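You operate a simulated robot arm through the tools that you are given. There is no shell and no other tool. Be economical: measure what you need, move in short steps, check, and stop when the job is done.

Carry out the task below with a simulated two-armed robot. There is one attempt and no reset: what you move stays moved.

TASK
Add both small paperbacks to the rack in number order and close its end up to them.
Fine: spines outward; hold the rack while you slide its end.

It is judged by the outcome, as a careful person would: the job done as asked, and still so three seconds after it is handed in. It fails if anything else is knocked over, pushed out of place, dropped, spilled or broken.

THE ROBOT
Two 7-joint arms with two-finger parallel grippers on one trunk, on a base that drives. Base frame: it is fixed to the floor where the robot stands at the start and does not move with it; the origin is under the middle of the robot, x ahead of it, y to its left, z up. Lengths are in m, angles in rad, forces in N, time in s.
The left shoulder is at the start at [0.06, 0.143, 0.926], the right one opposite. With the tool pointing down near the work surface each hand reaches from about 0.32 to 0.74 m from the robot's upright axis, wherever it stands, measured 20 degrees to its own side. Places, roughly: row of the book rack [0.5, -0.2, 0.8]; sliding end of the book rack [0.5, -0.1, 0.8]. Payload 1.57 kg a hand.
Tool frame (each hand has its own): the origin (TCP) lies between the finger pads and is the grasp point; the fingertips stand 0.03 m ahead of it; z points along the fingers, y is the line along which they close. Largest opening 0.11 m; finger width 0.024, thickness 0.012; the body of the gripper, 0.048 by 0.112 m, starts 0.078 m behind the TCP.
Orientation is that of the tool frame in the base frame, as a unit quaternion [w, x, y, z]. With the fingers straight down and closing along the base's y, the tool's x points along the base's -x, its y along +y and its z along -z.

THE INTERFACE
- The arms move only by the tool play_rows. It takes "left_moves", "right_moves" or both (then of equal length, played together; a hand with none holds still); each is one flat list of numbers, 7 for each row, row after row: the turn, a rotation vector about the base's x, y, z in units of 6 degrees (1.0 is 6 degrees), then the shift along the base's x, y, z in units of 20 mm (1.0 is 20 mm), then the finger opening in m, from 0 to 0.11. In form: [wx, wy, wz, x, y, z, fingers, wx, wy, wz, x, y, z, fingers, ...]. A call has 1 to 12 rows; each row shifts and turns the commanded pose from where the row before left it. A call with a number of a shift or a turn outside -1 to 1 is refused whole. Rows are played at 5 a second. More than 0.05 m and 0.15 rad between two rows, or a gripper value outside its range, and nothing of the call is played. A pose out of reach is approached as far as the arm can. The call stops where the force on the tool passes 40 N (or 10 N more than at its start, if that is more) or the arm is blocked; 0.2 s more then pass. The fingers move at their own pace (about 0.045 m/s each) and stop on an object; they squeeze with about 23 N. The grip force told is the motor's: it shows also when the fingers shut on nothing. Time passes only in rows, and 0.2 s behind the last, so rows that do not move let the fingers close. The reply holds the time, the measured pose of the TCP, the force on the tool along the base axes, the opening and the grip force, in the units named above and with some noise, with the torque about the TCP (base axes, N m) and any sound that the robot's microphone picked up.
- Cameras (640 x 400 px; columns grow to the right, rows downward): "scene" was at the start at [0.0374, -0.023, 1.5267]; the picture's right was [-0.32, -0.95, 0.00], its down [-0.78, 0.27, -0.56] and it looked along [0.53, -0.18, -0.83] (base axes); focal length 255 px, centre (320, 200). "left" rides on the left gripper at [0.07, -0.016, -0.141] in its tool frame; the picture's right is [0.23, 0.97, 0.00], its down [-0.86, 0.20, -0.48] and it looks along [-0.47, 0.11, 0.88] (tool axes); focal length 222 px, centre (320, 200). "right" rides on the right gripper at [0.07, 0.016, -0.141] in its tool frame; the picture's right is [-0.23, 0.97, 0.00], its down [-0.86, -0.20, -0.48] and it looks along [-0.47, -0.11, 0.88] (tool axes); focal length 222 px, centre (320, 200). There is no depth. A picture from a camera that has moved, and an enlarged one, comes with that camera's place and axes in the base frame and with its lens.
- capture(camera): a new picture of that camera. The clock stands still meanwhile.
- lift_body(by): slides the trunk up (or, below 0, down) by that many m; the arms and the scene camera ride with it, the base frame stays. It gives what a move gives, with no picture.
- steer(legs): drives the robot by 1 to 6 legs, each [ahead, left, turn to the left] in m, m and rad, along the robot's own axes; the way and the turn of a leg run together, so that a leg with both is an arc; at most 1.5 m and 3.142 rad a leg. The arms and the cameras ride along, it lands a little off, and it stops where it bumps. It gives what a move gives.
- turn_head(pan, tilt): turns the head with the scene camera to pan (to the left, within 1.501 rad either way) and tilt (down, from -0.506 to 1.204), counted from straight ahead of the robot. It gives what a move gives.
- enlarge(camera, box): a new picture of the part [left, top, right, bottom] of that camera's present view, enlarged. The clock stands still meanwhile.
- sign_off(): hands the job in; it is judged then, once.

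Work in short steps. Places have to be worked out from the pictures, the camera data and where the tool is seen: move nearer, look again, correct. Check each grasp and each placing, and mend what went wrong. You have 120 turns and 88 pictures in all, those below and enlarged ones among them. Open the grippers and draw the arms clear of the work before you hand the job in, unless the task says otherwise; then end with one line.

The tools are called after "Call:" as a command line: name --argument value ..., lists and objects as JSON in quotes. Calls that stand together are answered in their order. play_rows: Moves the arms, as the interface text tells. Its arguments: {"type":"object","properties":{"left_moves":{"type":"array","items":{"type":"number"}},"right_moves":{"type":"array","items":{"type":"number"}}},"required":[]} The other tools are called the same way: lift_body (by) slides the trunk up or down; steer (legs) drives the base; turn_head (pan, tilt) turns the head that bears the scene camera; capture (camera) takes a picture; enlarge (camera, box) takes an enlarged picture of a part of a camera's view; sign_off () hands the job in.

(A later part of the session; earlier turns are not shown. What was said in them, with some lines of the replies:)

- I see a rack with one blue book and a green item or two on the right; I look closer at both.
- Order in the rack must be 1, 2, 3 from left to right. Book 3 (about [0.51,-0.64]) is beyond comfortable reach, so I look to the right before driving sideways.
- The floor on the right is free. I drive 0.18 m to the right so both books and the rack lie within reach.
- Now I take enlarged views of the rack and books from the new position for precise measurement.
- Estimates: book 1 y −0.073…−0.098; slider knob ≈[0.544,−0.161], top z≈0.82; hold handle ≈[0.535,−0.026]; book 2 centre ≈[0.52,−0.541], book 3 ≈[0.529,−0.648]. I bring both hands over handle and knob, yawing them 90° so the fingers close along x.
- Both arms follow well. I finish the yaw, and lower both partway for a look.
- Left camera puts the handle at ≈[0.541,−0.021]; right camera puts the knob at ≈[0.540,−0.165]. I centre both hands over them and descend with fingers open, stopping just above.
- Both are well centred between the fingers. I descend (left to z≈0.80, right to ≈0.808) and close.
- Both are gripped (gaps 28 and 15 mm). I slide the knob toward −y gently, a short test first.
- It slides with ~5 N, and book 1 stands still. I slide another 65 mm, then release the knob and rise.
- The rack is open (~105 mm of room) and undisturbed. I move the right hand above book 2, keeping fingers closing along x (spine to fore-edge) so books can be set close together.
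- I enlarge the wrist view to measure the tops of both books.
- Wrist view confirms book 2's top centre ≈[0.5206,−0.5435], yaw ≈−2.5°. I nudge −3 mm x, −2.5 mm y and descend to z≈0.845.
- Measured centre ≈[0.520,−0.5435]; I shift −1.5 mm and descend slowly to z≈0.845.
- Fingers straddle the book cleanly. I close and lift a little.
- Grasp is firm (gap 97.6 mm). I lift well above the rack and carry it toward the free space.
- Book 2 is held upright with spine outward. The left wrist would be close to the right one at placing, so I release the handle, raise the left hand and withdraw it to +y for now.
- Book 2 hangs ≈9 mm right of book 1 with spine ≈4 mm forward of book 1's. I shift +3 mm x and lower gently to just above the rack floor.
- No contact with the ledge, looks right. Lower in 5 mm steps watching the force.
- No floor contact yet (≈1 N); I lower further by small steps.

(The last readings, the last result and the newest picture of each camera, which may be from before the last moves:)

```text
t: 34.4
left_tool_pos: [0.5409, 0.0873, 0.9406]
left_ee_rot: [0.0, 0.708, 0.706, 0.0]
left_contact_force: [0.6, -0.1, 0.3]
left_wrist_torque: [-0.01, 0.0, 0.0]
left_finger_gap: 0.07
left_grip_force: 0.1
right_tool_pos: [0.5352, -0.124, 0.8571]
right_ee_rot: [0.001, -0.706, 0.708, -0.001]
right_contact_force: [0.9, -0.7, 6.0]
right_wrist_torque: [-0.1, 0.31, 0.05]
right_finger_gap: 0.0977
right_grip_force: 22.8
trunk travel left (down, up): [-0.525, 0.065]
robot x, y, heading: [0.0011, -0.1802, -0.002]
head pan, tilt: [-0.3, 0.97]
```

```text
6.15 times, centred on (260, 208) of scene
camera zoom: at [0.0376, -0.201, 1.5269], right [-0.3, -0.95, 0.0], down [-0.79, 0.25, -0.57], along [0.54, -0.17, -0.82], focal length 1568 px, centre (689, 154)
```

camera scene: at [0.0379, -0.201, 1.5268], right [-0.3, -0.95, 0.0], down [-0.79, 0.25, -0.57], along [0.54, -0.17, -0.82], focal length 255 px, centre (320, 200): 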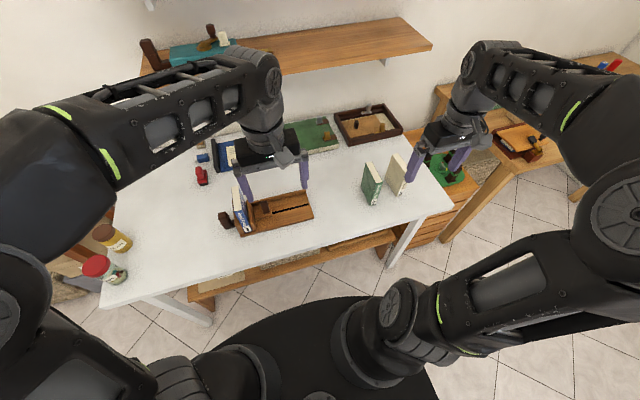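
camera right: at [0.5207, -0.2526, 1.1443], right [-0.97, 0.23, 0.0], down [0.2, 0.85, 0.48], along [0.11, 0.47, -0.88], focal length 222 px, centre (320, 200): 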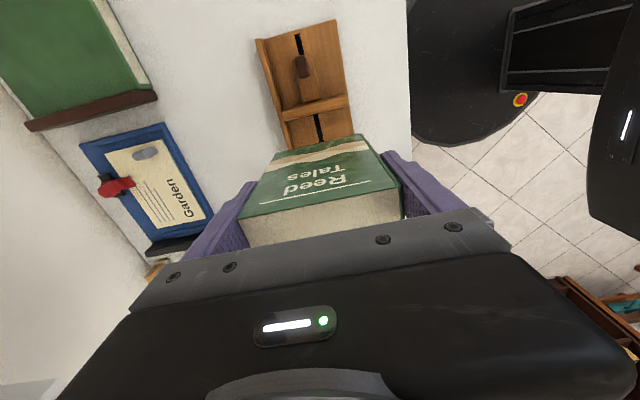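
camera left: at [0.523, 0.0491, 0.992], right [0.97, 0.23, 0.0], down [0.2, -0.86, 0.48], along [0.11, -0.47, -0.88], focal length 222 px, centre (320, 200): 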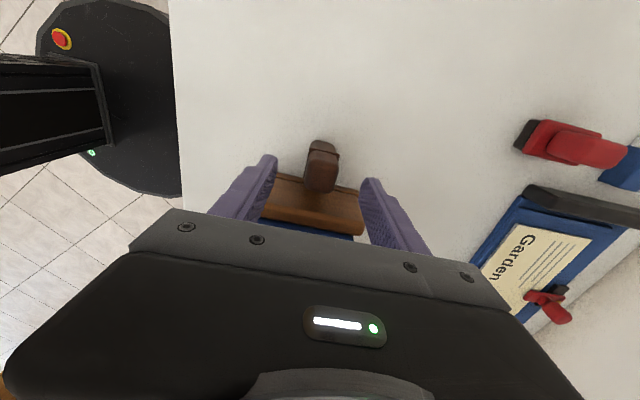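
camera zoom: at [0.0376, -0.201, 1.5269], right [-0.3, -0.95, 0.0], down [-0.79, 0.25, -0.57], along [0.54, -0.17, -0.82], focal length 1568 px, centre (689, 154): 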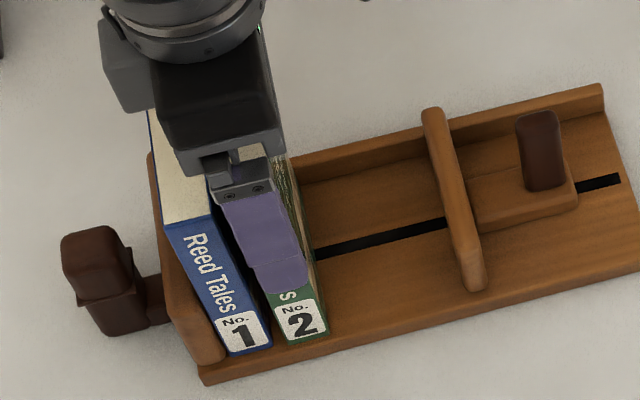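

Contact at 6 N: book 2 stands on the rack floor, spine flush with book 1. I release and rise straight up.

Call:
play_rows --right_moves '[0, 0, 0, 0, 0, 0, 0.11, 0, 0, 0, 0, 0, 0, 0.11, 0, 0, 0, 0, 0, 0, 0.11, 0, 0, 0, 0, 0, 0.5, 0.11, 0, 0, 0, 0, 0, 0.5, 0.11, 0, 0, 0, 0, 0, 0.5, 0.11, 0, 0, 0, 0, 0, 1, 0.11, 0, 0, 0, 0, 0, 1, 0.11, 0, 0, 0, 0, 0, 1, 0.11, 0, 0, 0, 0, 0, 1, 0.11, 0, 0, 0, 0, -1, 1, 0.11, 0, 0, 0, 0, -1, 0, 0.11]'

Call:
enlarge --camera "scene" --box '[190, 135, 350, 235]'

```text
t: 37.0
left_tool_pos: [0.5396, 0.0869, 0.94]
left_ee_rot: [0.0, 0.708, 0.706, 0.0]
left_contact_force: [-0.1, 0.7, 0.2]
left_wrist_torque: [0.0, 0.0, -0.01]
left_finger_gap: 0.0699
left_grip_force: 0.1
right_tool_pos: [0.5345, -0.1632, 0.988]
right_ee_rot: [0.0, -0.706, 0.708, 0.001]
right_contact_force: [-0.3, -0.1, -0.2]
right_wrist_torque: [-0.03, 0.02, 0.04]
right_finger_gap: 0.1101
right_grip_force: 0.0
trunk travel left (down, up): [-0.525, 0.065]
robot x, y, heading: [0.0004, -0.1822, -0.004]
head pan, tilt: [-0.3, 0.97]
```

```text
4.00 times, centred on (270, 185) of scene
camera zoom: at [0.0381, -0.2011, 1.5267], right [-0.3, -0.95, 0.0], down [-0.79, 0.25, -0.56], along [0.54, -0.17, -0.83], focal length 1019 px, centre (520, 260)
```

zoom: 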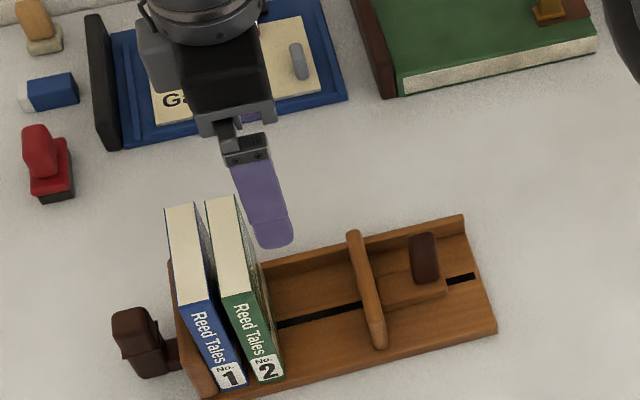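

Book 2 stands well. I carry the empty right hand to above book 3 (≈[0.5276,−0.651], yaw +3°).

Call:
play_rows --right_moves '[0, 0, 0, 0, -1, 0.5, 0.11, 0, 0, 0, 0, -1, 0, 0.11, 0, 0, 0, 0, -1, 0, 0.11, 0, 0, 0, 0, -1, 0, 0.11, 0, 0, 0, 0, -1, 0, 0.11, 0, 0, 0, 0, -1, 0, 0.11, 0, 0, 0, 0, -1, 0, 0.11, 0, 0, 0, 0, -1, 0, 0.11, 0, 0, 0, 0, -1, 0, 0.11, 0, 0, 0, 0, -1, 0, 0.11, 0, 0, 0, 0, -1, 0, 0.11, 0, 0, 0, 0, -1, 0, 0.11]'

Call:
play_rows --right_moves '[0, 0, 0.5, -0.3, -1, 0, 0.11, 0, 0, 0, 0, -1, 0, 0.11, 0, 0, 0, 0, -1, 0, 0.11, 0, 0, 0, 0, -1, 0, 0.11, 0, 0, 0, 0, -1, 0, 0.11, 0, 0, 0, 0, -1, 0, 0.11, 0, 0, 0, 0, -1, 0, 0.11, 0, 0, 0, 0, -1, 0, 0.11, 0, 0, 0, 0, -1, 0, 0.11, 0, 0, 0, 0, -1, 0, 0.11, 0, 0, 0, 0, -1, -0.5, 0.11, 0, 0, 0, 0, -1, -0.5, 0.11]'

Call:
enlarge --camera "right" --box '[160, 80, 480, 280]'

```text
t: 39.6
left_tool_pos: [0.5405, 0.0872, 0.941]
left_ee_rot: [0.0, 0.708, 0.706, 0.001]
left_contact_force: [0.1, 0.1, 0.8]
left_wrist_torque: [0.0, 0.0, -0.02]
left_finger_gap: 0.07
left_grip_force: 0.0
right_tool_pos: [0.5351, -0.4048, 0.997]
right_ee_rot: [0.0, -0.706, 0.708, -0.002]
right_contact_force: [-0.6, -0.9, -0.6]
right_wrist_torque: [0.0, -0.02, 0.01]
right_finger_gap: 0.1099
right_grip_force: 0.1
trunk travel left (down, up): [-0.525, 0.065]
robot x, y, heading: [0.0006, -0.1796, -0.007]
head pan, tilt: [-0.3, 0.97]
```

```text
t: 42.2
left_tool_pos: [0.5405, 0.0871, 0.9406]
left_ee_rot: [0.0, 0.708, 0.706, 0.0]
left_contact_force: [0.0, 0.0, -0.4]
left_wrist_torque: [0.0, 0.0, 0.04]
left_finger_gap: 0.0702
left_grip_force: 0.2
right_tool_pos: [0.529, -0.6455, 0.9768]
right_ee_rot: [0.0, 0.724, -0.69, 0.0]
right_contact_force: [0.8, -0.7, 0.5]
right_wrist_torque: [0.04, 0.02, 0.02]
right_finger_gap: 0.1101
right_grip_force: 0.1
trunk travel left (down, up): [-0.525, 0.065]
robot x, y, heading: [0.0022, -0.1789, 0.004]
head pan, tilt: [-0.3, 0.97]
```

```text
2.00 times, centred on (320, 180) of right
camera zoom: at [0.5169, -0.7169, 1.1176], right [-0.98, 0.18, 0.0], down [0.16, 0.86, 0.48], along [0.09, 0.47, -0.88], focal length 444 px, centre (320, 240)
```

zoom: 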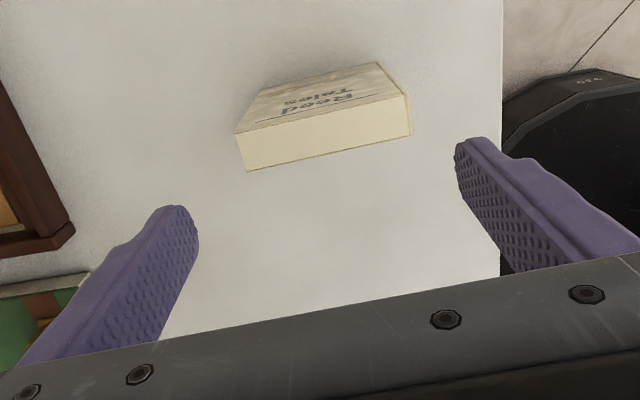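

Book 3 centre ≈[0.5276,−0.652]. I correct (−1.5, −6.5 mm) and descend to z≈0.845.

Call:
play_rows --right_moves '[0, 0, 0, -0.07, -0.32, -0.6, 0.11, 0, 0, 0, 0, 0, -0.5, 0.11, 0, 0, 0, 0, 0, -0.5, 0.11, 0, 0, 0, 0, 0, -0.5, 0.11, 0, 0, 0, 0, 0, -0.5, 0.11]'

Call:
enlarge --camera "right" --box '[160, 80, 480, 280]'

```text
t: 43.4
left_tool_pos: [0.5395, 0.0878, 0.9417]
left_ee_rot: [0.0, 0.708, 0.706, 0.0]
left_contact_force: [0.2, 0.4, -0.3]
left_wrist_torque: [0.03, 0.0, -0.01]
left_finger_gap: 0.0703
left_grip_force: 0.1
right_tool_pos: [0.5285, -0.6488, 0.9252]
right_ee_rot: [0.0, 0.724, -0.689, 0.0]
right_contact_force: [-0.1, 0.2, -0.2]
right_wrist_torque: [0.0, 0.01, 0.04]
right_finger_gap: 0.1101
right_grip_force: 0.1
trunk travel left (down, up): [-0.525, 0.065]
robot x, y, heading: [-0.0019, -0.1793, -0.003]
head pan, tilt: [-0.3, 0.97]
```

```text
2.00 times, centred on (320, 180) of right
camera zoom: at [0.5145, -0.7209, 1.0651], right [-0.98, 0.18, 0.0], down [0.16, 0.86, 0.48], along [0.09, 0.47, -0.88], focal length 444 px, centre (320, 240)
```

zoom: 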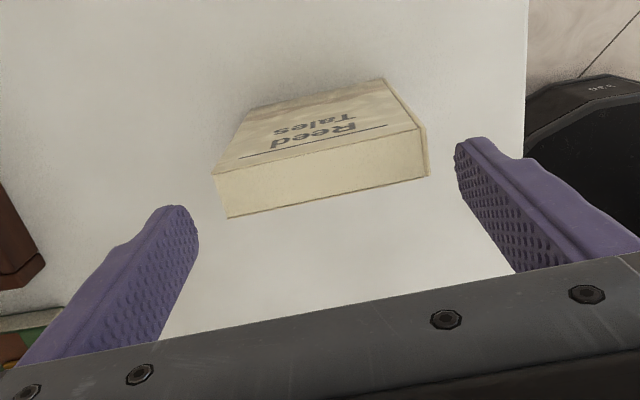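

Alignment matches that of book 2. I descend and close.

Call:
play_rows --right_moves '[0, 0, 0, 0, -0.1, -0.5, 0.11, 0, 0, 0, 0, 0, -0.5, 0.11, 0, 0, 0, 0, 0, -0.5, 0.11, 0, 0, 0, 0, 0, -0.5, 0.11, 0, 0, 0, 0, 0, -0.5, 0.11, 0, 0, 0, 0, 0, -0.5, 0.11, 0, 0, 0, 0, 0, -0.5, 0.11, 0, 0, 0, 0, 0, -0.5, 0.11]'

Call:
play_rows --right_moves '[0, 0, 0, 0, 0, 0, 0.08, 0, 0, 0, 0, 0, 0, 0.08, 0, 0, 0, 0, 0, 0, 0.08, 0, 0, 0, 0, 0, 0.5, 0.08, 0, 0, 0, 0, 0, 0.5, 0.08]'

Call:
enlarge --camera "right" --box '[160, 80, 480, 280]'

```text
t: 45.2
left_tool_pos: [0.5402, 0.0871, 0.9409]
left_ee_rot: [0.0, 0.708, 0.706, 0.0]
left_contact_force: [0.0, -0.1, -0.2]
left_wrist_torque: [-0.02, 0.02, 0.01]
left_finger_gap: 0.0701
left_grip_force: 0.1
right_tool_pos: [0.5273, -0.6519, 0.8451]
right_ee_rot: [0.0, 0.724, -0.689, 0.0]
right_contact_force: [-0.1, -0.8, -0.1]
right_wrist_torque: [-0.02, -0.01, -0.02]
right_finger_gap: 0.1101
right_grip_force: 0.1
trunk travel left (down, up): [-0.525, 0.065]
robot x, y, heading: [-0.0004, -0.174, -0.001]
head pan, tilt: [-0.3, 0.97]
```

```text
t: 46.4
left_tool_pos: [0.5394, 0.0875, 0.9413]
left_ee_rot: [0.0, 0.708, 0.706, -0.001]
left_contact_force: [0.0, 0.1, -0.7]
left_wrist_torque: [-0.06, -0.02, -0.01]
left_finger_gap: 0.0698
left_grip_force: 0.1
right_tool_pos: [0.528, -0.6522, 0.8652]
right_ee_rot: [0.0, 0.725, -0.689, 0.0]
right_contact_force: [-0.2, -0.3, -0.5]
right_wrist_torque: [-0.02, -0.03, 0.0]
right_finger_gap: 0.0975
right_grip_force: 22.3
trunk travel left (down, up): [-0.525, 0.065]
robot x, y, heading: [0.0014, -0.1806, -0.0]
head pan, tilt: [-0.3, 0.97]
```

```text
2.00 times, centred on (320, 180) of right
camera zoom: at [0.515, -0.7234, 1.0056], right [-0.98, 0.18, 0.0], down [0.16, 0.86, 0.48], along [0.08, 0.47, -0.88], focal length 444 px, centre (320, 240)
```

zoom: 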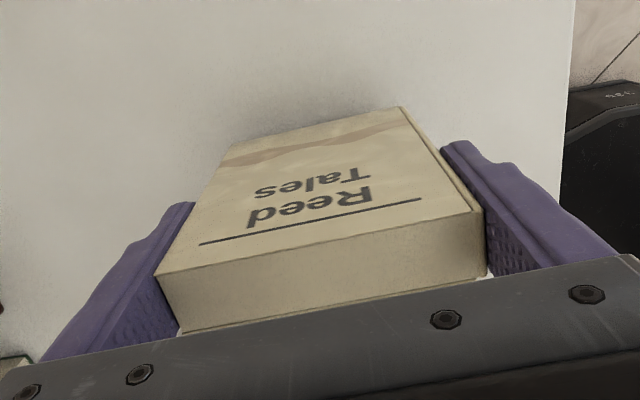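

Book 3 is held. I lift it high, straighten yaw and carry it to y≈−0.16.

Call:
play_rows --right_moves '[0, 0, -0.45, 0, 0, 1, 0.08, 0, 0, 0, 0, 0, 1, 0.08, 0, 0, 0, 0, 0, 1, 0.08, 0, 0, 0, 0, 0, 1, 0.08, 0, 0, 0, 0, 1, 1, 0.08, 0, 0, 0, 0, 1, 1, 0.08, 0, 0, 0, 0, 1, 1, 0.08, 0, 0, 0, 0, 1, 0, 0.08, 0, 0, 0, 0.05, 1, 0, 0.08, 0, 0, 0, 0.05, 1, 0, 0.08, 0, 0, 0, 0.05, 1, 0, 0.08, 0, 0, 0, 0.05, 1, 0, 0.08]'

Call:
play_rows --right_moves '[0, 0, 0, 0, 1, 0, 0.08, 0, 0, 0, 0, 1, 0, 0.08, 0, 0, 0, 0, 1, 0, 0.08, 0, 0, 0, 0, 1, 0, 0.08, 0, 0, 0, 0, 1, 0, 0.08, 0, 0, 0, 0, 1, 0, 0.08, 0, 0, 0, 0, 1, 0, 0.08, 0, 0, 0, 0, 1, 0, 0.08, 0, 0, 0, 0, 1, 0, 0.08, 0, 0, 0, 0, 1, 0, 0.08, 0, 0, 0, 0, 1, 0, 0.08, 0, 0, 0, 0, 1, 0, 0.08]'

Call:
play_rows --right_moves '[0, 0, 0, 0, 1, 0, 0.08, 0, 0, 0, 0, 1, 0, 0.08, 0, 0, 0, 0, 1, -0.5, 0.08, 0, 0, 0, 0, 0.5, -1, 0.08, 0, 0, 0, 0, 0, -1, 0.08]'

Call:
enlarge --camera "scene" --box '[190, 135, 350, 235]'

```text
t: 49.0
left_tool_pos: [0.5401, 0.0875, 0.9406]
left_ee_rot: [0.0, 0.708, 0.707, 0.0]
left_contact_force: [0.5, 0.0, 0.7]
left_wrist_torque: [-0.06, -0.01, 0.04]
left_finger_gap: 0.0702
left_grip_force: 0.1
right_tool_pos: [0.5319, -0.4903, 1.0049]
right_ee_rot: [0.0, 0.708, -0.706, 0.0]
right_contact_force: [-0.8, -1.6, -1.2]
right_wrist_torque: [-0.03, -0.01, 0.01]
right_finger_gap: 0.0977
right_grip_force: 22.9
trunk travel left (down, up): [-0.525, 0.065]
robot x, y, heading: [0.0031, -0.1811, -0.003]
head pan, tilt: [-0.3, 0.97]
```

```text
t: 51.6
left_tool_pos: [0.5408, 0.0868, 0.94]
left_ee_rot: [0.0, 0.708, 0.707, 0.0]
left_contact_force: [-0.9, 0.2, 0.0]
left_wrist_torque: [-0.03, 0.03, 0.02]
left_finger_gap: 0.0699
left_grip_force: 0.0
right_tool_pos: [0.5322, -0.2506, 1.0055]
right_ee_rot: [0.0, 0.708, -0.706, 0.001]
right_contact_force: [0.0, 0.1, 0.2]
right_wrist_torque: [-0.02, 0.04, 0.02]
right_finger_gap: 0.0978
right_grip_force: 23.2
trunk travel left (down, up): [-0.525, 0.065]
robot x, y, heading: [0.0014, -0.178, -0.003]
head pan, tilt: [-0.3, 0.97]
```

```text
t: 52.8
left_tool_pos: [0.5405, 0.0878, 0.9404]
left_ee_rot: [0.0, 0.708, 0.706, 0.0]
left_contact_force: [1.1, -0.2, -0.8]
left_wrist_torque: [0.02, 0.02, 0.02]
left_finger_gap: 0.0698
left_grip_force: 0.1
right_tool_pos: [0.5302, -0.1815, 0.9552]
right_ee_rot: [0.0, 0.709, -0.706, 0.0]
right_contact_force: [-0.2, 0.4, -1.0]
right_wrist_torque: [-0.01, 0.0, 0.05]
right_finger_gap: 0.0977
right_grip_force: 23.1
trunk travel left (down, up): [-0.525, 0.065]
robot x, y, heading: [0.0018, -0.1801, -0.002]
head pan, tilt: [-0.3, 0.97]
```

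```text
4.00 times, centred on (270, 185) of scene
camera zoom: at [0.0384, -0.2009, 1.5268], right [-0.3, -0.95, 0.0], down [-0.79, 0.25, -0.56], along [0.54, -0.17, -0.83], focal length 1019 px, centre (520, 260)
```

zoom: 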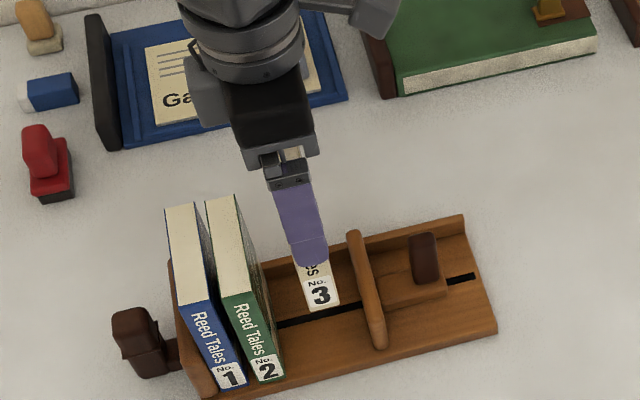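

Book 3 is near the gap. I shift +14 mm y, +4 mm x and lower partway.

Call:
play_rows --right_moves '[0, 0, 0, 0.1, 0.7, 0, 0.08, 0, 0, 0, 0.1, 0, -0.5, 0.08, 0, 0, 0, 0, 0, -0.5, 0.08, 0, 0, 0, 0, 0, -0.5, 0.08, 0, 0, 0, 0, 0, -0.5, 0.08, 0, 0, 0, 0, 0, -0.5, 0.08, 0, 0, 0, 0, 0, -0.5, 0.08, 0, 0, 0, 0, 0, -0.5, 0.08]'

Call:
enlarge --camera "scene" --box '[220, 175, 300, 240]'

```text
t: 54.6
left_tool_pos: [0.54, 0.0865, 0.9399]
left_ee_rot: [0.0, 0.708, 0.707, 0.0]
left_contact_force: [-0.4, -0.2, 0.3]
left_wrist_torque: [0.02, 0.0, 0.01]
left_finger_gap: 0.0701
left_grip_force: 0.1
right_tool_pos: [0.5358, -0.1678, 0.8845]
right_ee_rot: [0.001, 0.708, -0.706, -0.001]
right_contact_force: [0.6, -0.1, -1.4]
right_wrist_torque: [-0.01, 0.0, 0.05]
right_finger_gap: 0.0978
right_grip_force: 23.3
trunk travel left (down, up): [-0.525, 0.065]
robot x, y, heading: [0.0006, -0.1784, 0.002]
head pan, tilt: [-0.3, 0.97]
```

```text
6.15 times, centred on (260, 208) of scene
camera zoom: at [0.0384, -0.2008, 1.5268], right [-0.3, -0.95, 0.0], down [-0.79, 0.25, -0.56], along [0.54, -0.17, -0.83], focal length 1568 px, centre (689, 154)
```

zoom: 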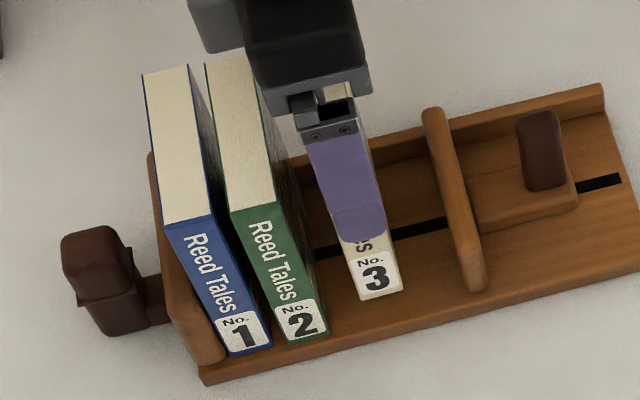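

Well placed between book 2 and the plate. I lower by 26 mm in small steps.

Call:
play_rows --right_moves '[0, 0, 0, -0.03, 0.2, -0.4, 0.08, 0, 0, 0, 0, 0, -0.4, 0.08, 0, 0, 0, 0, 0, -0.25, 0.08, 0, 0, 0, 0, 0, -0.15, 0.08, 0, 0, 0, 0, 0, -0.1, 0.08]'

```text
t: 55.8
left_tool_pos: [0.5403, 0.0872, 0.9399]
left_ee_rot: [0.0, 0.708, 0.707, 0.0]
left_contact_force: [-0.5, 0.1, 0.8]
left_wrist_torque: [0.0, 0.0, 0.03]
left_finger_gap: 0.0701
left_grip_force: 0.2
right_tool_pos: [0.5339, -0.1635, 0.8592]
right_ee_rot: [0.0, 0.708, -0.707, -0.001]
right_contact_force: [0.6, -0.4, -1.1]
right_wrist_torque: [0.01, 0.04, -0.01]
right_finger_gap: 0.0979
right_grip_force: 23.1
trunk travel left (down, up): [-0.525, 0.065]
robot x, y, heading: [0.0005, -0.1781, 0.002]
head pan, tilt: [-0.3, 0.97]
```

No contact yet; another 3 mm.

Call:
play_rows --right_moves '[0, 0, 0, 0, 0, -0.08, 0.08, 0, 0, 0, 0, 0, -0.08, 0.08]'

Call:
enlarge --camera "scene" --box '[220, 175, 300, 240]'

```text
t: 56.4
left_tool_pos: [0.5392, 0.0863, 0.9417]
left_ee_rot: [0.0, 0.708, 0.706, 0.0]
left_contact_force: [-0.1, -0.6, -0.2]
left_wrist_torque: [0.02, 0.01, 0.01]
left_finger_gap: 0.07
left_grip_force: 0.1
right_tool_pos: [0.5341, -0.1641, 0.859]
right_ee_rot: [-0.002, 0.708, -0.706, 0.0]
right_contact_force: [-0.7, -2.1, 18.6]
right_wrist_torque: [-0.15, 0.55, 0.01]
right_finger_gap: 0.0977
right_grip_force: 22.8
trunk travel left (down, up): [-0.525, 0.065]
robot x, y, heading: [-0.0044, -0.1779, -0.001]
head pan, tilt: [-0.3, 0.97]
```

```text
6.15 times, centred on (260, 208) of scene
camera zoom: at [0.0363, -0.201, 1.5272], right [-0.3, -0.95, 0.0], down [-0.79, 0.25, -0.57], along [0.54, -0.17, -0.82], focal length 1568 px, centre (689, 154)
```

zoom: 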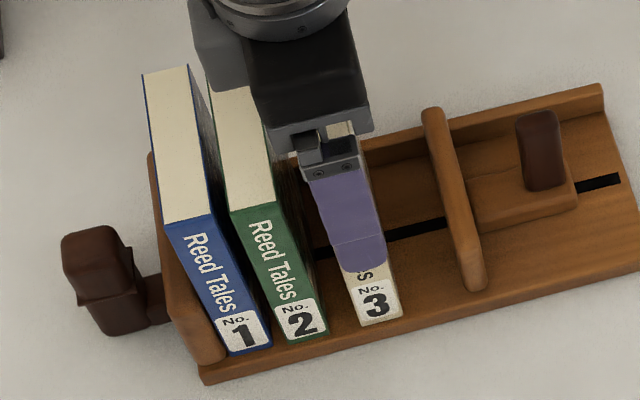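

Book 3 is on the floor (18 N). I ease up 1.5 mm, release and rise, then move toward the knob side.

Call:
play_rows --right_moves '[0, 0, 0, 0, 0, 0.08, 0.08, 0, 0, 0, 0, 0, 0, 0.11, 0, 0, 0, 0, 0, 0, 0.11, 0, 0, 0, 0, 0, 0, 0.11, 0, 0, 0, 0, 0, 0.5, 0.11, 0, 0, 0, 0, 0, 0.5, 0.11, 0, 0, 0, 0, 0, 1, 0.11, 0, 0, 0, 0, 0, 1, 0.11, 0, 0, 0, 0, -1, 1, 0.11, 0, 0, 0, 0, -1, 1, 0.11, 0, 0, 0, 0, -1, 0, 0.11, 0, 0, 0, 0, -1, 0, 0.11]'

Call:
enlarge --camera "scene" --box '[190, 135, 350, 235]'

Call:
capture --camera "right"

Call:
capture --camera "left"

```text
t: 59.0
left_tool_pos: [0.5398, 0.0865, 0.9409]
left_ee_rot: [0.001, 0.707, 0.707, -0.001]
left_contact_force: [-0.7, -0.3, 0.1]
left_wrist_torque: [0.0, 0.03, 0.03]
left_finger_gap: 0.0698
left_grip_force: 0.0
right_tool_pos: [0.5343, -0.2446, 0.9564]
right_ee_rot: [0.001, 0.708, -0.706, 0.0]
right_contact_force: [0.9, 0.3, 0.6]
right_wrist_torque: [0.03, 0.03, 0.01]
right_finger_gap: 0.1099
right_grip_force: 0.0
trunk travel left (down, up): [-0.525, 0.065]
robot x, y, heading: [0.0023, -0.1829, -0.0]
head pan, tilt: [-0.3, 0.97]
```

```text
4.00 times, centred on (270, 185) of scene
camera zoom: at [0.0379, -0.2012, 1.5268], right [-0.3, -0.95, 0.0], down [-0.79, 0.25, -0.56], along [0.54, -0.17, -0.83], focal length 1019 px, centre (520, 260)
```

zoom: 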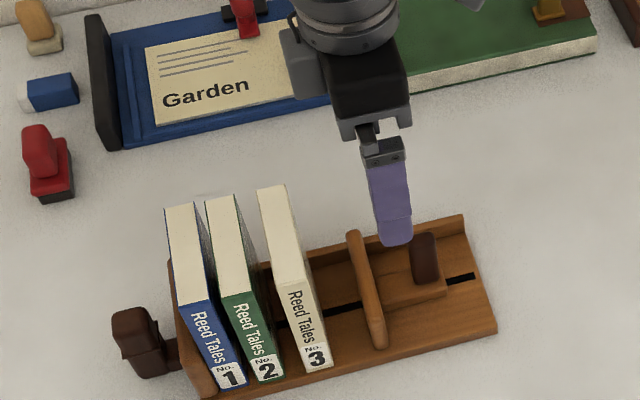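

```text
48 pictures are left
camera right: at [0.5182, -0.3142, 1.0975], right [-0.97, 0.22, 0.0], down [0.2, 0.86, 0.48], along [0.11, 0.47, -0.88], focal length 222 px, centre (320, 200)
```

right: 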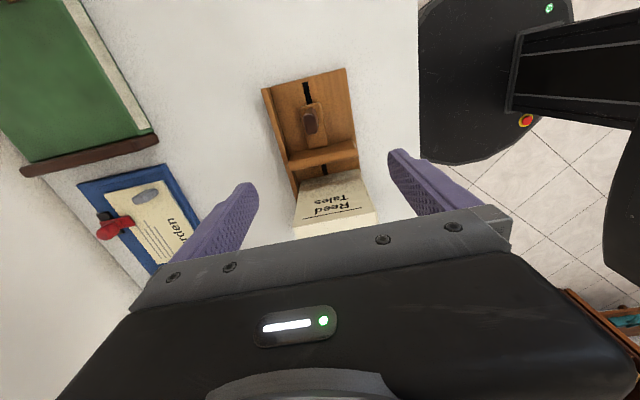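

```text
47 pictures are left
camera left: at [0.523, 0.1576, 1.0825], right [0.97, 0.22, 0.0], down [0.2, -0.86, 0.48], along [0.11, -0.47, -0.88], focal length 222 px, centre (320, 200)
```

left: 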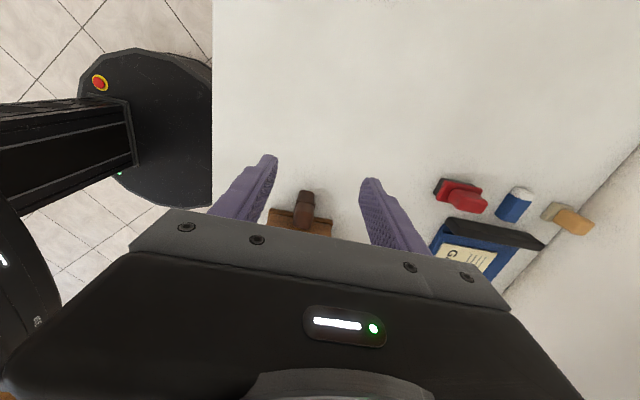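

All three books stand upright in order, spines outward. Now the left hand returns to grip the hold handle and the right hand to the slider knob (y≈−0.2715).

Call:
play_rows --left_moves '[0, 0, 0, 0, -1, 0, 0.07, 0, 0, 0, 0, -1, 0, 0.07, 0, 0, 0, 0, -1, -1, 0.07, 0, 0, 0, 0, -1, -1, 0.07, 0, 0, 0, 0, -1, -1, 0.07, 0, 0, 0, 0, -0.5, -1, 0.07, 0, 0, 0, 0, 0, -0.5, 0.07]' --right_moves '[0, 0, 0, 0.1, -0.7, 0, 0.07, 0, 0, 0, 0.1, -0.65, 0, 0.07, 0, 0, 0, 0.1, 0, -1, 0.07, 0, 0, 0, 0.05, 0, -1, 0.07, 0, 0, 0, 0, 0, -1, 0.07, 0, 0, 0, 0, 0, -1, 0.07, 0, 0, 0, 0, 0, -1, 0.07]'

Call:
capture --camera "right"

Call:
capture --camera "left"

```text
t: 60.6
left_tool_pos: [0.5399, -0.022, 0.8513]
left_ee_rot: [0.0, 0.708, 0.706, -0.001]
left_contact_force: [-0.2, 1.0, 0.8]
left_wrist_torque: [-0.03, -0.04, -0.02]
left_finger_gap: 0.07
left_grip_force: 0.1
right_tool_pos: [0.5426, -0.2721, 0.8552]
right_ee_rot: [0.0, 0.708, -0.706, -0.001]
right_contact_force: [-0.6, 0.5, 0.7]
right_wrist_torque: [0.03, 0.0, 0.02]
right_finger_gap: 0.0699
right_grip_force: 0.0
trunk travel left (down, up): [-0.525, 0.065]
robot x, y, heading: [-0.0, -0.1766, -0.003]
head pan, tilt: [-0.3, 0.97]
```

```text
46 pictures are left
camera right: at [0.5266, -0.3415, 0.9964], right [-0.97, 0.22, 0.0], down [0.2, 0.86, 0.48], along [0.11, 0.47, -0.88], focal length 222 px, centre (320, 200)
```

right: 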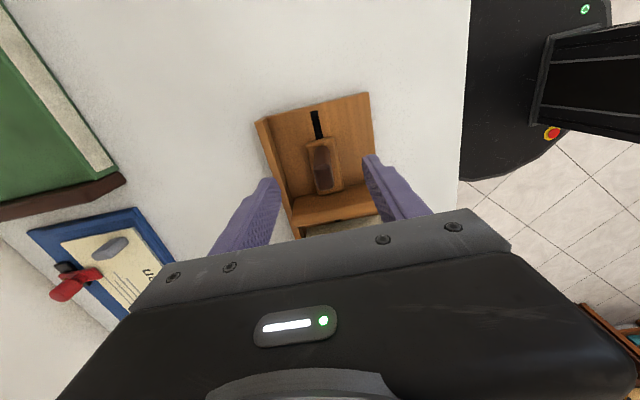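

```text
45 pictures are left
camera left: at [0.5237, 0.0477, 0.9925], right [0.97, 0.23, 0.0], down [0.2, -0.86, 0.48], along [0.11, -0.47, -0.88], focal length 222 px, centre (320, 200)
```

left: 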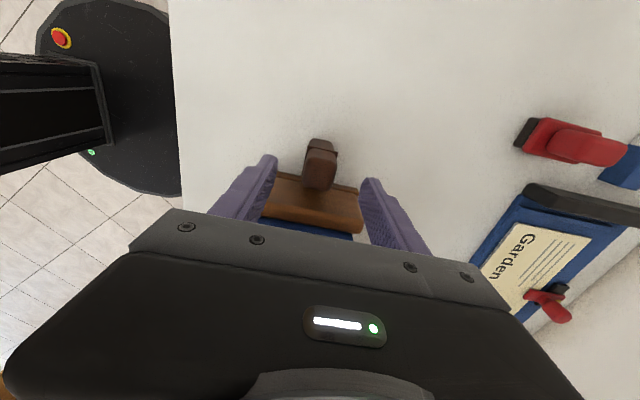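

Both handles sit between the fingers as before. I descend and grip both.

Call:
play_rows --left_moves '[0, 0, 0, 0, -0.07, -1, 0.07, 0, 0, 0, 0, 0, -1, 0.07, 0, 0, 0, 0, 0, -0.55, 0.07, 0, 0, 0, 0, 0, 0, 0, 0, 0, 0, 0, 0, 0, 0, 0, 0, 0, 0, 0, 0, 0, 0, 0, 0, 0, 0, 0, 0]' --right_moves '[0, 0, 0, -0.05, 0, -1, 0.07, 0, 0, 0, 0, 0, -1, 0.07, 0, 0, 0, 0, 0, -0.4, 0.07, 0, 0, 0, 0, 0, 0, 0, 0, 0, 0, 0, 0, 0, 0, 0, 0, 0, 0, 0, 0, 0, 0, 0, 0, 0, 0, 0, 0]'

```text
t: 62.2
left_tool_pos: [0.5392, -0.0238, 0.801]
left_ee_rot: [0.0, 0.708, 0.706, 0.0]
left_contact_force: [1.8, -0.7, -1.2]
left_wrist_torque: [0.08, -0.03, 0.42]
left_finger_gap: 0.0279
left_grip_force: 23.5
right_tool_pos: [0.5398, -0.2702, 0.8081]
right_ee_rot: [0.0, 0.708, -0.707, 0.0]
right_contact_force: [-2.1, -0.6, 0.1]
right_wrist_torque: [-0.06, -0.12, -0.08]
right_finger_gap: 0.015
right_grip_force: 19.6
trunk travel left (down, up): [-0.525, 0.065]
robot x, y, heading: [0.0011, -0.1762, -0.0]
head pan, tilt: [-0.3, 0.97]
```

Both gripped again. I slide the end slowly toward the books by 35 mm and look.

Call:
play_rows --right_moves '[0, 0, 0, 0, 0.25, 0, 0, 0, 0, 0, 0, 0.25, 0, 0, 0, 0, 0, 0, 0.25, 0, 0, 0, 0, 0, 0, 0.25, 0, 0, 0, 0, 0, 0, 0.25, 0, 0, 0, 0, 0, 0, 0.25, 0, 0, 0, 0, 0, 0, 0.25, 0, 0]'

Call:
enlarge --camera "scene" --box '[200, 155, 320, 240]'

```text
t: 63.8
left_tool_pos: [0.5405, -0.024, 0.8]
left_ee_rot: [0.0, 0.708, 0.706, 0.0]
left_contact_force: [0.8, 5.8, -0.5]
left_wrist_torque: [0.56, -0.02, 0.13]
left_finger_gap: 0.0277
left_grip_force: 22.9
right_tool_pos: [0.5409, -0.2342, 0.8092]
right_ee_rot: [0.0, 0.708, -0.706, 0.0]
right_contact_force: [0.3, -4.7, -0.6]
right_wrist_torque: [-0.51, -0.15, -0.12]
right_finger_gap: 0.0146
right_grip_force: 22.9
trunk travel left (down, up): [-0.525, 0.065]
robot x, y, heading: [0.0013, -0.1827, -0.0]
head pan, tilt: [-0.3, 0.97]
```

```text
4.71 times, centred on (260, 198) of scene
camera zoom: at [0.0383, -0.2007, 1.5268], right [-0.3, -0.95, 0.0], down [-0.79, 0.25, -0.56], along [0.54, -0.17, -0.83], focal length 1199 px, centre (602, 212)
```

zoom: 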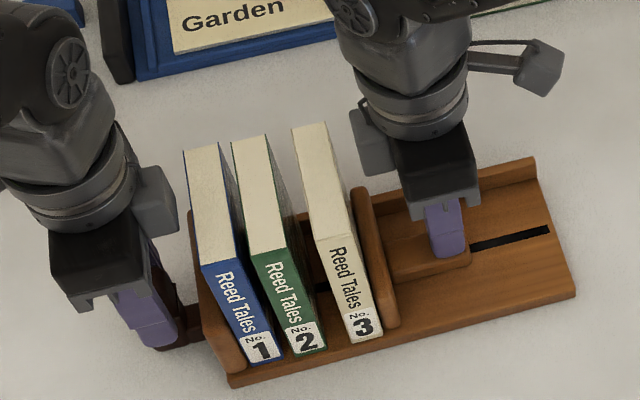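

Plate has reached book 3; gaps remain 3–2 and 2–1. I continue slowly another 15 mm and check.

Call:
play_rows --right_moves '[0, 0, 0, 0, 0.15, 0, 0, 0, 0, 0, 0, 0.15, 0, 0, 0, 0, 0, 0, 0.15, 0, 0, 0, 0, 0, 0, 0.15, 0, 0, 0, 0, 0, 0, 0.15, 0, 0]'

Call:
enlarge --camera "scene" --box '[200, 155, 320, 240]'

```text
t: 65.0
left_tool_pos: [0.5411, -0.0242, 0.7996]
left_ee_rot: [0.0, 0.707, 0.707, 0.001]
left_contact_force: [-0.5, 5.0, 1.3]
left_wrist_torque: [-0.33, 0.02, 0.08]
left_finger_gap: 0.0276
left_grip_force: 22.7
right_tool_pos: [0.5402, -0.2207, 0.809]
right_ee_rot: [0.001, 0.709, -0.705, -0.001]
right_contact_force: [0.5, -4.4, -2.9]
right_wrist_torque: [-0.22, -0.06, -0.25]
right_finger_gap: 0.0149
right_grip_force: 23.0
trunk travel left (down, up): [-0.525, 0.065]
robot x, y, heading: [-0.0001, -0.1815, -0.001]
head pan, tilt: [-0.3, 0.97]
```

```text
4.71 times, centred on (260, 198) of scene
camera zoom: at [0.0385, -0.2009, 1.5267], right [-0.3, -0.95, 0.0], down [-0.79, 0.25, -0.56], along [0.54, -0.17, -0.83], focal length 1199 px, centre (602, 212)
```

zoom: 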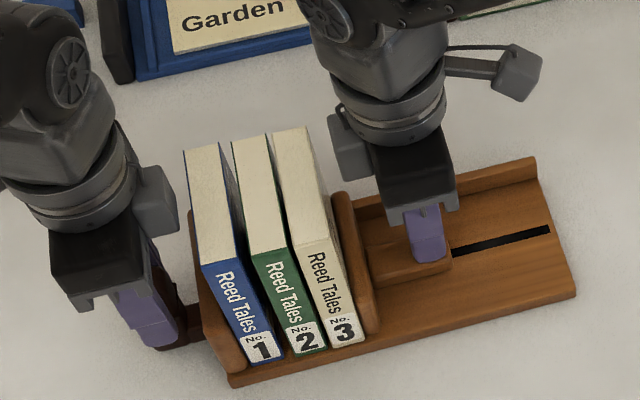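

Works nicely; book 3 now nearly touches book 2. I continue 10 mm in small steps, watching the force.

Call:
play_rows --right_moves '[0, 0, 0, 0, 0.13, 0, 0, 0, 0, 0, 0, 0.13, 0, 0, 0, 0, 0, 0, 0.13, 0, 0, 0, 0, 0, 0, 0.12, 0, 0]'

Call:
enlarge --camera "scene" --box '[200, 155, 320, 240]'

```text
t: 66.0
left_tool_pos: [0.5415, -0.0249, 0.7995]
left_ee_rot: [0.0, 0.708, 0.706, 0.001]
left_contact_force: [0.4, 5.3, 0.8]
left_wrist_torque: [-0.51, 0.03, 0.16]
left_finger_gap: 0.0277
left_grip_force: 23.0
right_tool_pos: [0.5423, -0.2113, 0.8078]
right_ee_rot: [0.0, 0.708, -0.707, -0.001]
right_contact_force: [0.1, -6.3, -2.4]
right_wrist_torque: [0.09, -0.06, -0.13]
right_finger_gap: 0.0148
right_grip_force: 22.8
trunk travel left (down, up): [-0.525, 0.065]
robot x, y, heading: [-0.0013, -0.1816, 0.001]
head pan, tilt: [-0.3, 0.97]
```

```text
4.71 times, centred on (260, 198) of scene
camera zoom: at [0.0385, -0.2009, 1.5267], right [-0.3, -0.95, 0.0], down [-0.79, 0.25, -0.56], along [0.54, -0.17, -0.83], focal length 1199 px, centre (602, 212)
```

zoom: 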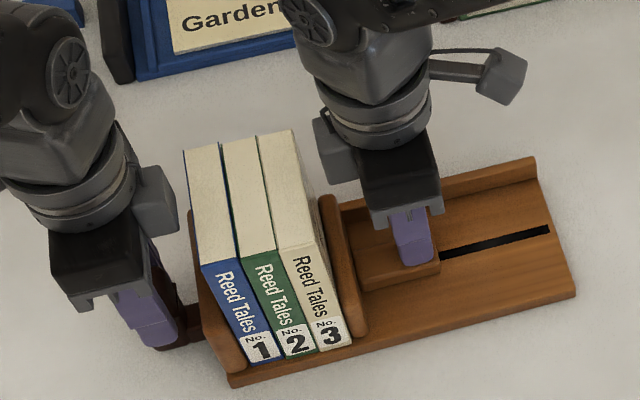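

Nearly closed. I go on in 1.6 mm steps until the push force rises.

Call:
play_rows --right_moves '[0, 0, 0, 0, 0.08, 0, 0, 0, 0, 0, 0, 0.08, 0, 0, 0, 0, 0, 0, 0.08, 0, 0]'

Call:
enlarge --camera "scene" --box '[220, 170, 300, 230]'

```text
t: 66.8
left_tool_pos: [0.5402, -0.0226, 0.8003]
left_ee_rot: [-0.001, 0.708, 0.706, 0.002]
left_contact_force: [0.0, 14.7, 0.0]
left_wrist_torque: [0.0, -0.19, 0.03]
left_finger_gap: 0.0281
left_grip_force: 23.9
right_tool_pos: [0.541, -0.2068, 0.8088]
right_ee_rot: [0.0, 0.708, -0.707, 0.001]
right_contact_force: [-0.1, -16.6, -0.6]
right_wrist_torque: [0.43, 0.09, -0.09]
right_finger_gap: 0.0145
right_grip_force: 23.1
trunk travel left (down, up): [-0.525, 0.065]
robot x, y, heading: [-0.0034, -0.181, 0.001]
head pan, tilt: [-0.3, 0.97]
```

```text
6.67 times, centred on (260, 200) of scene
camera zoom: at [0.0382, -0.2012, 1.5268], right [-0.3, -0.95, 0.0], down [-0.79, 0.25, -0.56], along [0.54, -0.17, -0.83], focal length 1698 px, centre (720, 200)
```

zoom: 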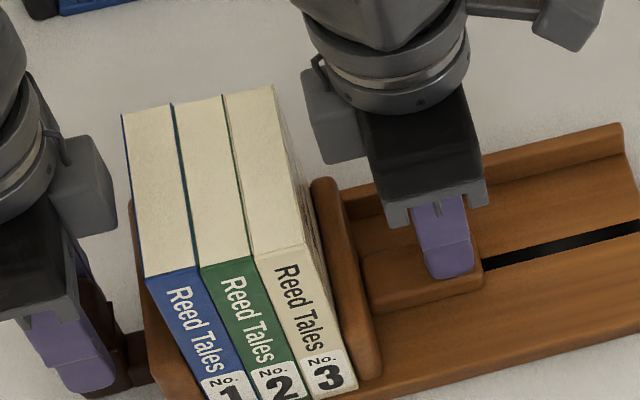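

Push force rose to ~16 N: all books are snug and flush. I relax slightly, release both hands and rise straight up.

Call:
play_rows --right_moves '[0, 0, 0, 0, -0.03, 0, 0, 0, 0, 0, 0, 0, 0, 0.05, 0, 0, 0, 0, 0, 0, 0.07, 0, 0, 0, 0, 0, 0, 0.07, 0, 0, 0, 0, 0, 0.5, 0.07, 0, 0, 0, 0, 0, 1, 0.07, 0, 0, 0, 0, 0, 1, 0.07, 0, 0, 0, 0, 0, 1, 0.07, 0, 0, 0, 0, -1, 1, 0.07, 0, 0, 0, 0, -1, 1, 0.07, 0, 0, 0, 0, -1, 1, 0.07, 0, 0, 0, 0, -1, 1, 0.07]'

Call:
play_rows --left_moves '[0, 0, 0, 0, 0, 0, 0.05, 0, 0, 0, 0, 0, 0, 0.07, 0, 0, 0, 0, 0, 0, 0.07, 0, 0, 0, 0, 0, 0.5, 0.07, 0, 0, 0, 0, 0, 1, 0.07, 0, 0, 0, 0, 0.5, 1, 0.07, 0, 0, 0, 0, 1, 1, 0.07, 0, 0, 0, 0, 1, 1, 0.07, 0, 0, 0, 0, 1, 1, 0.07, 0, 0, 0, 0, 1, 1, 0.07, 0, 0, 0, 0, 1, 1, 0.07]' --right_moves '[0, 0, 0, 0, -1, 0, 0.07, 0, 0, 0, 0, -1, 0, 0.07, 0, 0, 0, 0, -1, 0, 0.07, 0, 0, 0, 0, -1, 0, 0.07, 0, 0, 0, 0, -1, 0, 0.07, 0, 0, 0, 0, -1, 0, 0.07, 0, 0, 0, 0, 0, 0, 0.07, 0, 0, 0, 0, 0, 0, 0.07, 0, 0, 0, 0, 0, 0, 0.07, 0, 0, 0, 0, 0, 0, 0.07, 0, 0, 0, 0, 0, 0, 0.07]'

Call:
enlarge --camera "scene" --box '[200, 155, 320, 240]'

Call:
capture --camera "scene"

Call:
capture --camera "right"

```text
t: 69.4
left_tool_pos: [0.5403, -0.0236, 0.7999]
left_ee_rot: [0.001, 0.708, 0.707, 0.001]
left_contact_force: [-0.8, -0.1, 0.5]
left_wrist_torque: [0.56, -0.1, -0.05]
left_finger_gap: 0.0277
left_grip_force: 22.9
right_tool_pos: [0.539, -0.2865, 0.9596]
right_ee_rot: [0.001, 0.708, -0.706, 0.0]
right_contact_force: [-0.8, -0.4, 0.4]
right_wrist_torque: [0.0, 0.01, 0.01]
right_finger_gap: 0.0699
right_grip_force: 0.1
trunk travel left (down, up): [-0.525, 0.065]
robot x, y, heading: [-0.0002, -0.1812, -0.004]
head pan, tilt: [-0.3, 0.97]
```

```text
t: 71.8
left_tool_pos: [0.5398, 0.0861, 0.951]
left_ee_rot: [0.0, 0.708, 0.707, 0.0]
left_contact_force: [-0.3, 0.2, -0.5]
left_wrist_torque: [0.02, -0.01, -0.01]
left_finger_gap: 0.0704
left_grip_force: 0.0
right_tool_pos: [0.5406, -0.4067, 0.9595]
right_ee_rot: [0.0, 0.708, -0.706, 0.0]
right_contact_force: [-0.8, -0.4, 0.0]
right_wrist_torque: [-0.03, -0.01, 0.0]
right_finger_gap: 0.0701
right_grip_force: 0.1
trunk travel left (down, up): [-0.525, 0.065]
robot x, y, heading: [-0.004, -0.1795, -0.002]
head pan, tilt: [-0.3, 0.97]
```

```text
4.71 times, centred on (260, 198) of scene
camera zoom: at [0.0377, -0.2007, 1.5268], right [-0.3, -0.95, 0.0], down [-0.79, 0.25, -0.57], along [0.54, -0.17, -0.82], focal length 1199 px, centre (602, 212)
```

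zoom: 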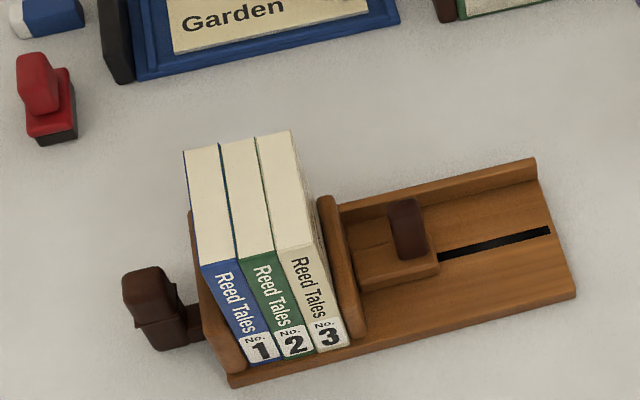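

```text
39 pictures are left
camera scene: at [0.0377, -0.2007, 1.5268], right [-0.3, -0.95, 0.0], down [-0.79, 0.25, -0.57], along [0.54, -0.17, -0.82], focal length 255 px, centre (320, 200)
```

scene: 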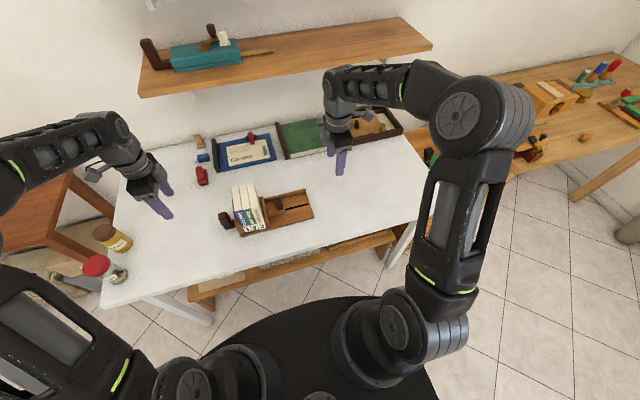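

```text
38 pictures are left
camera right: at [0.5244, -0.477, 1.0998], right [-0.97, 0.22, 0.0], down [0.2, 0.86, 0.48], along [0.11, 0.47, -0.88], focal length 222 px, centre (320, 200)
```

right: 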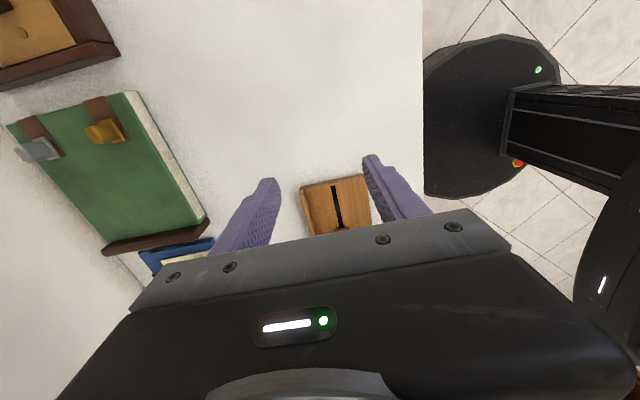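

All three books stand snug in order 1‑2‑3, spines outward, with the end closed up, and nothing else has moved. Both hands are open and clear, so I hand it in.

Call:
sign_off

```text
The job is handed in.
```

Both paperbacks are in the rack in the order 1, 2, 3 with spines outward. The sliding end is closed up against them: the push force rose to about 16 N at the last step, while the left hand held the rack.
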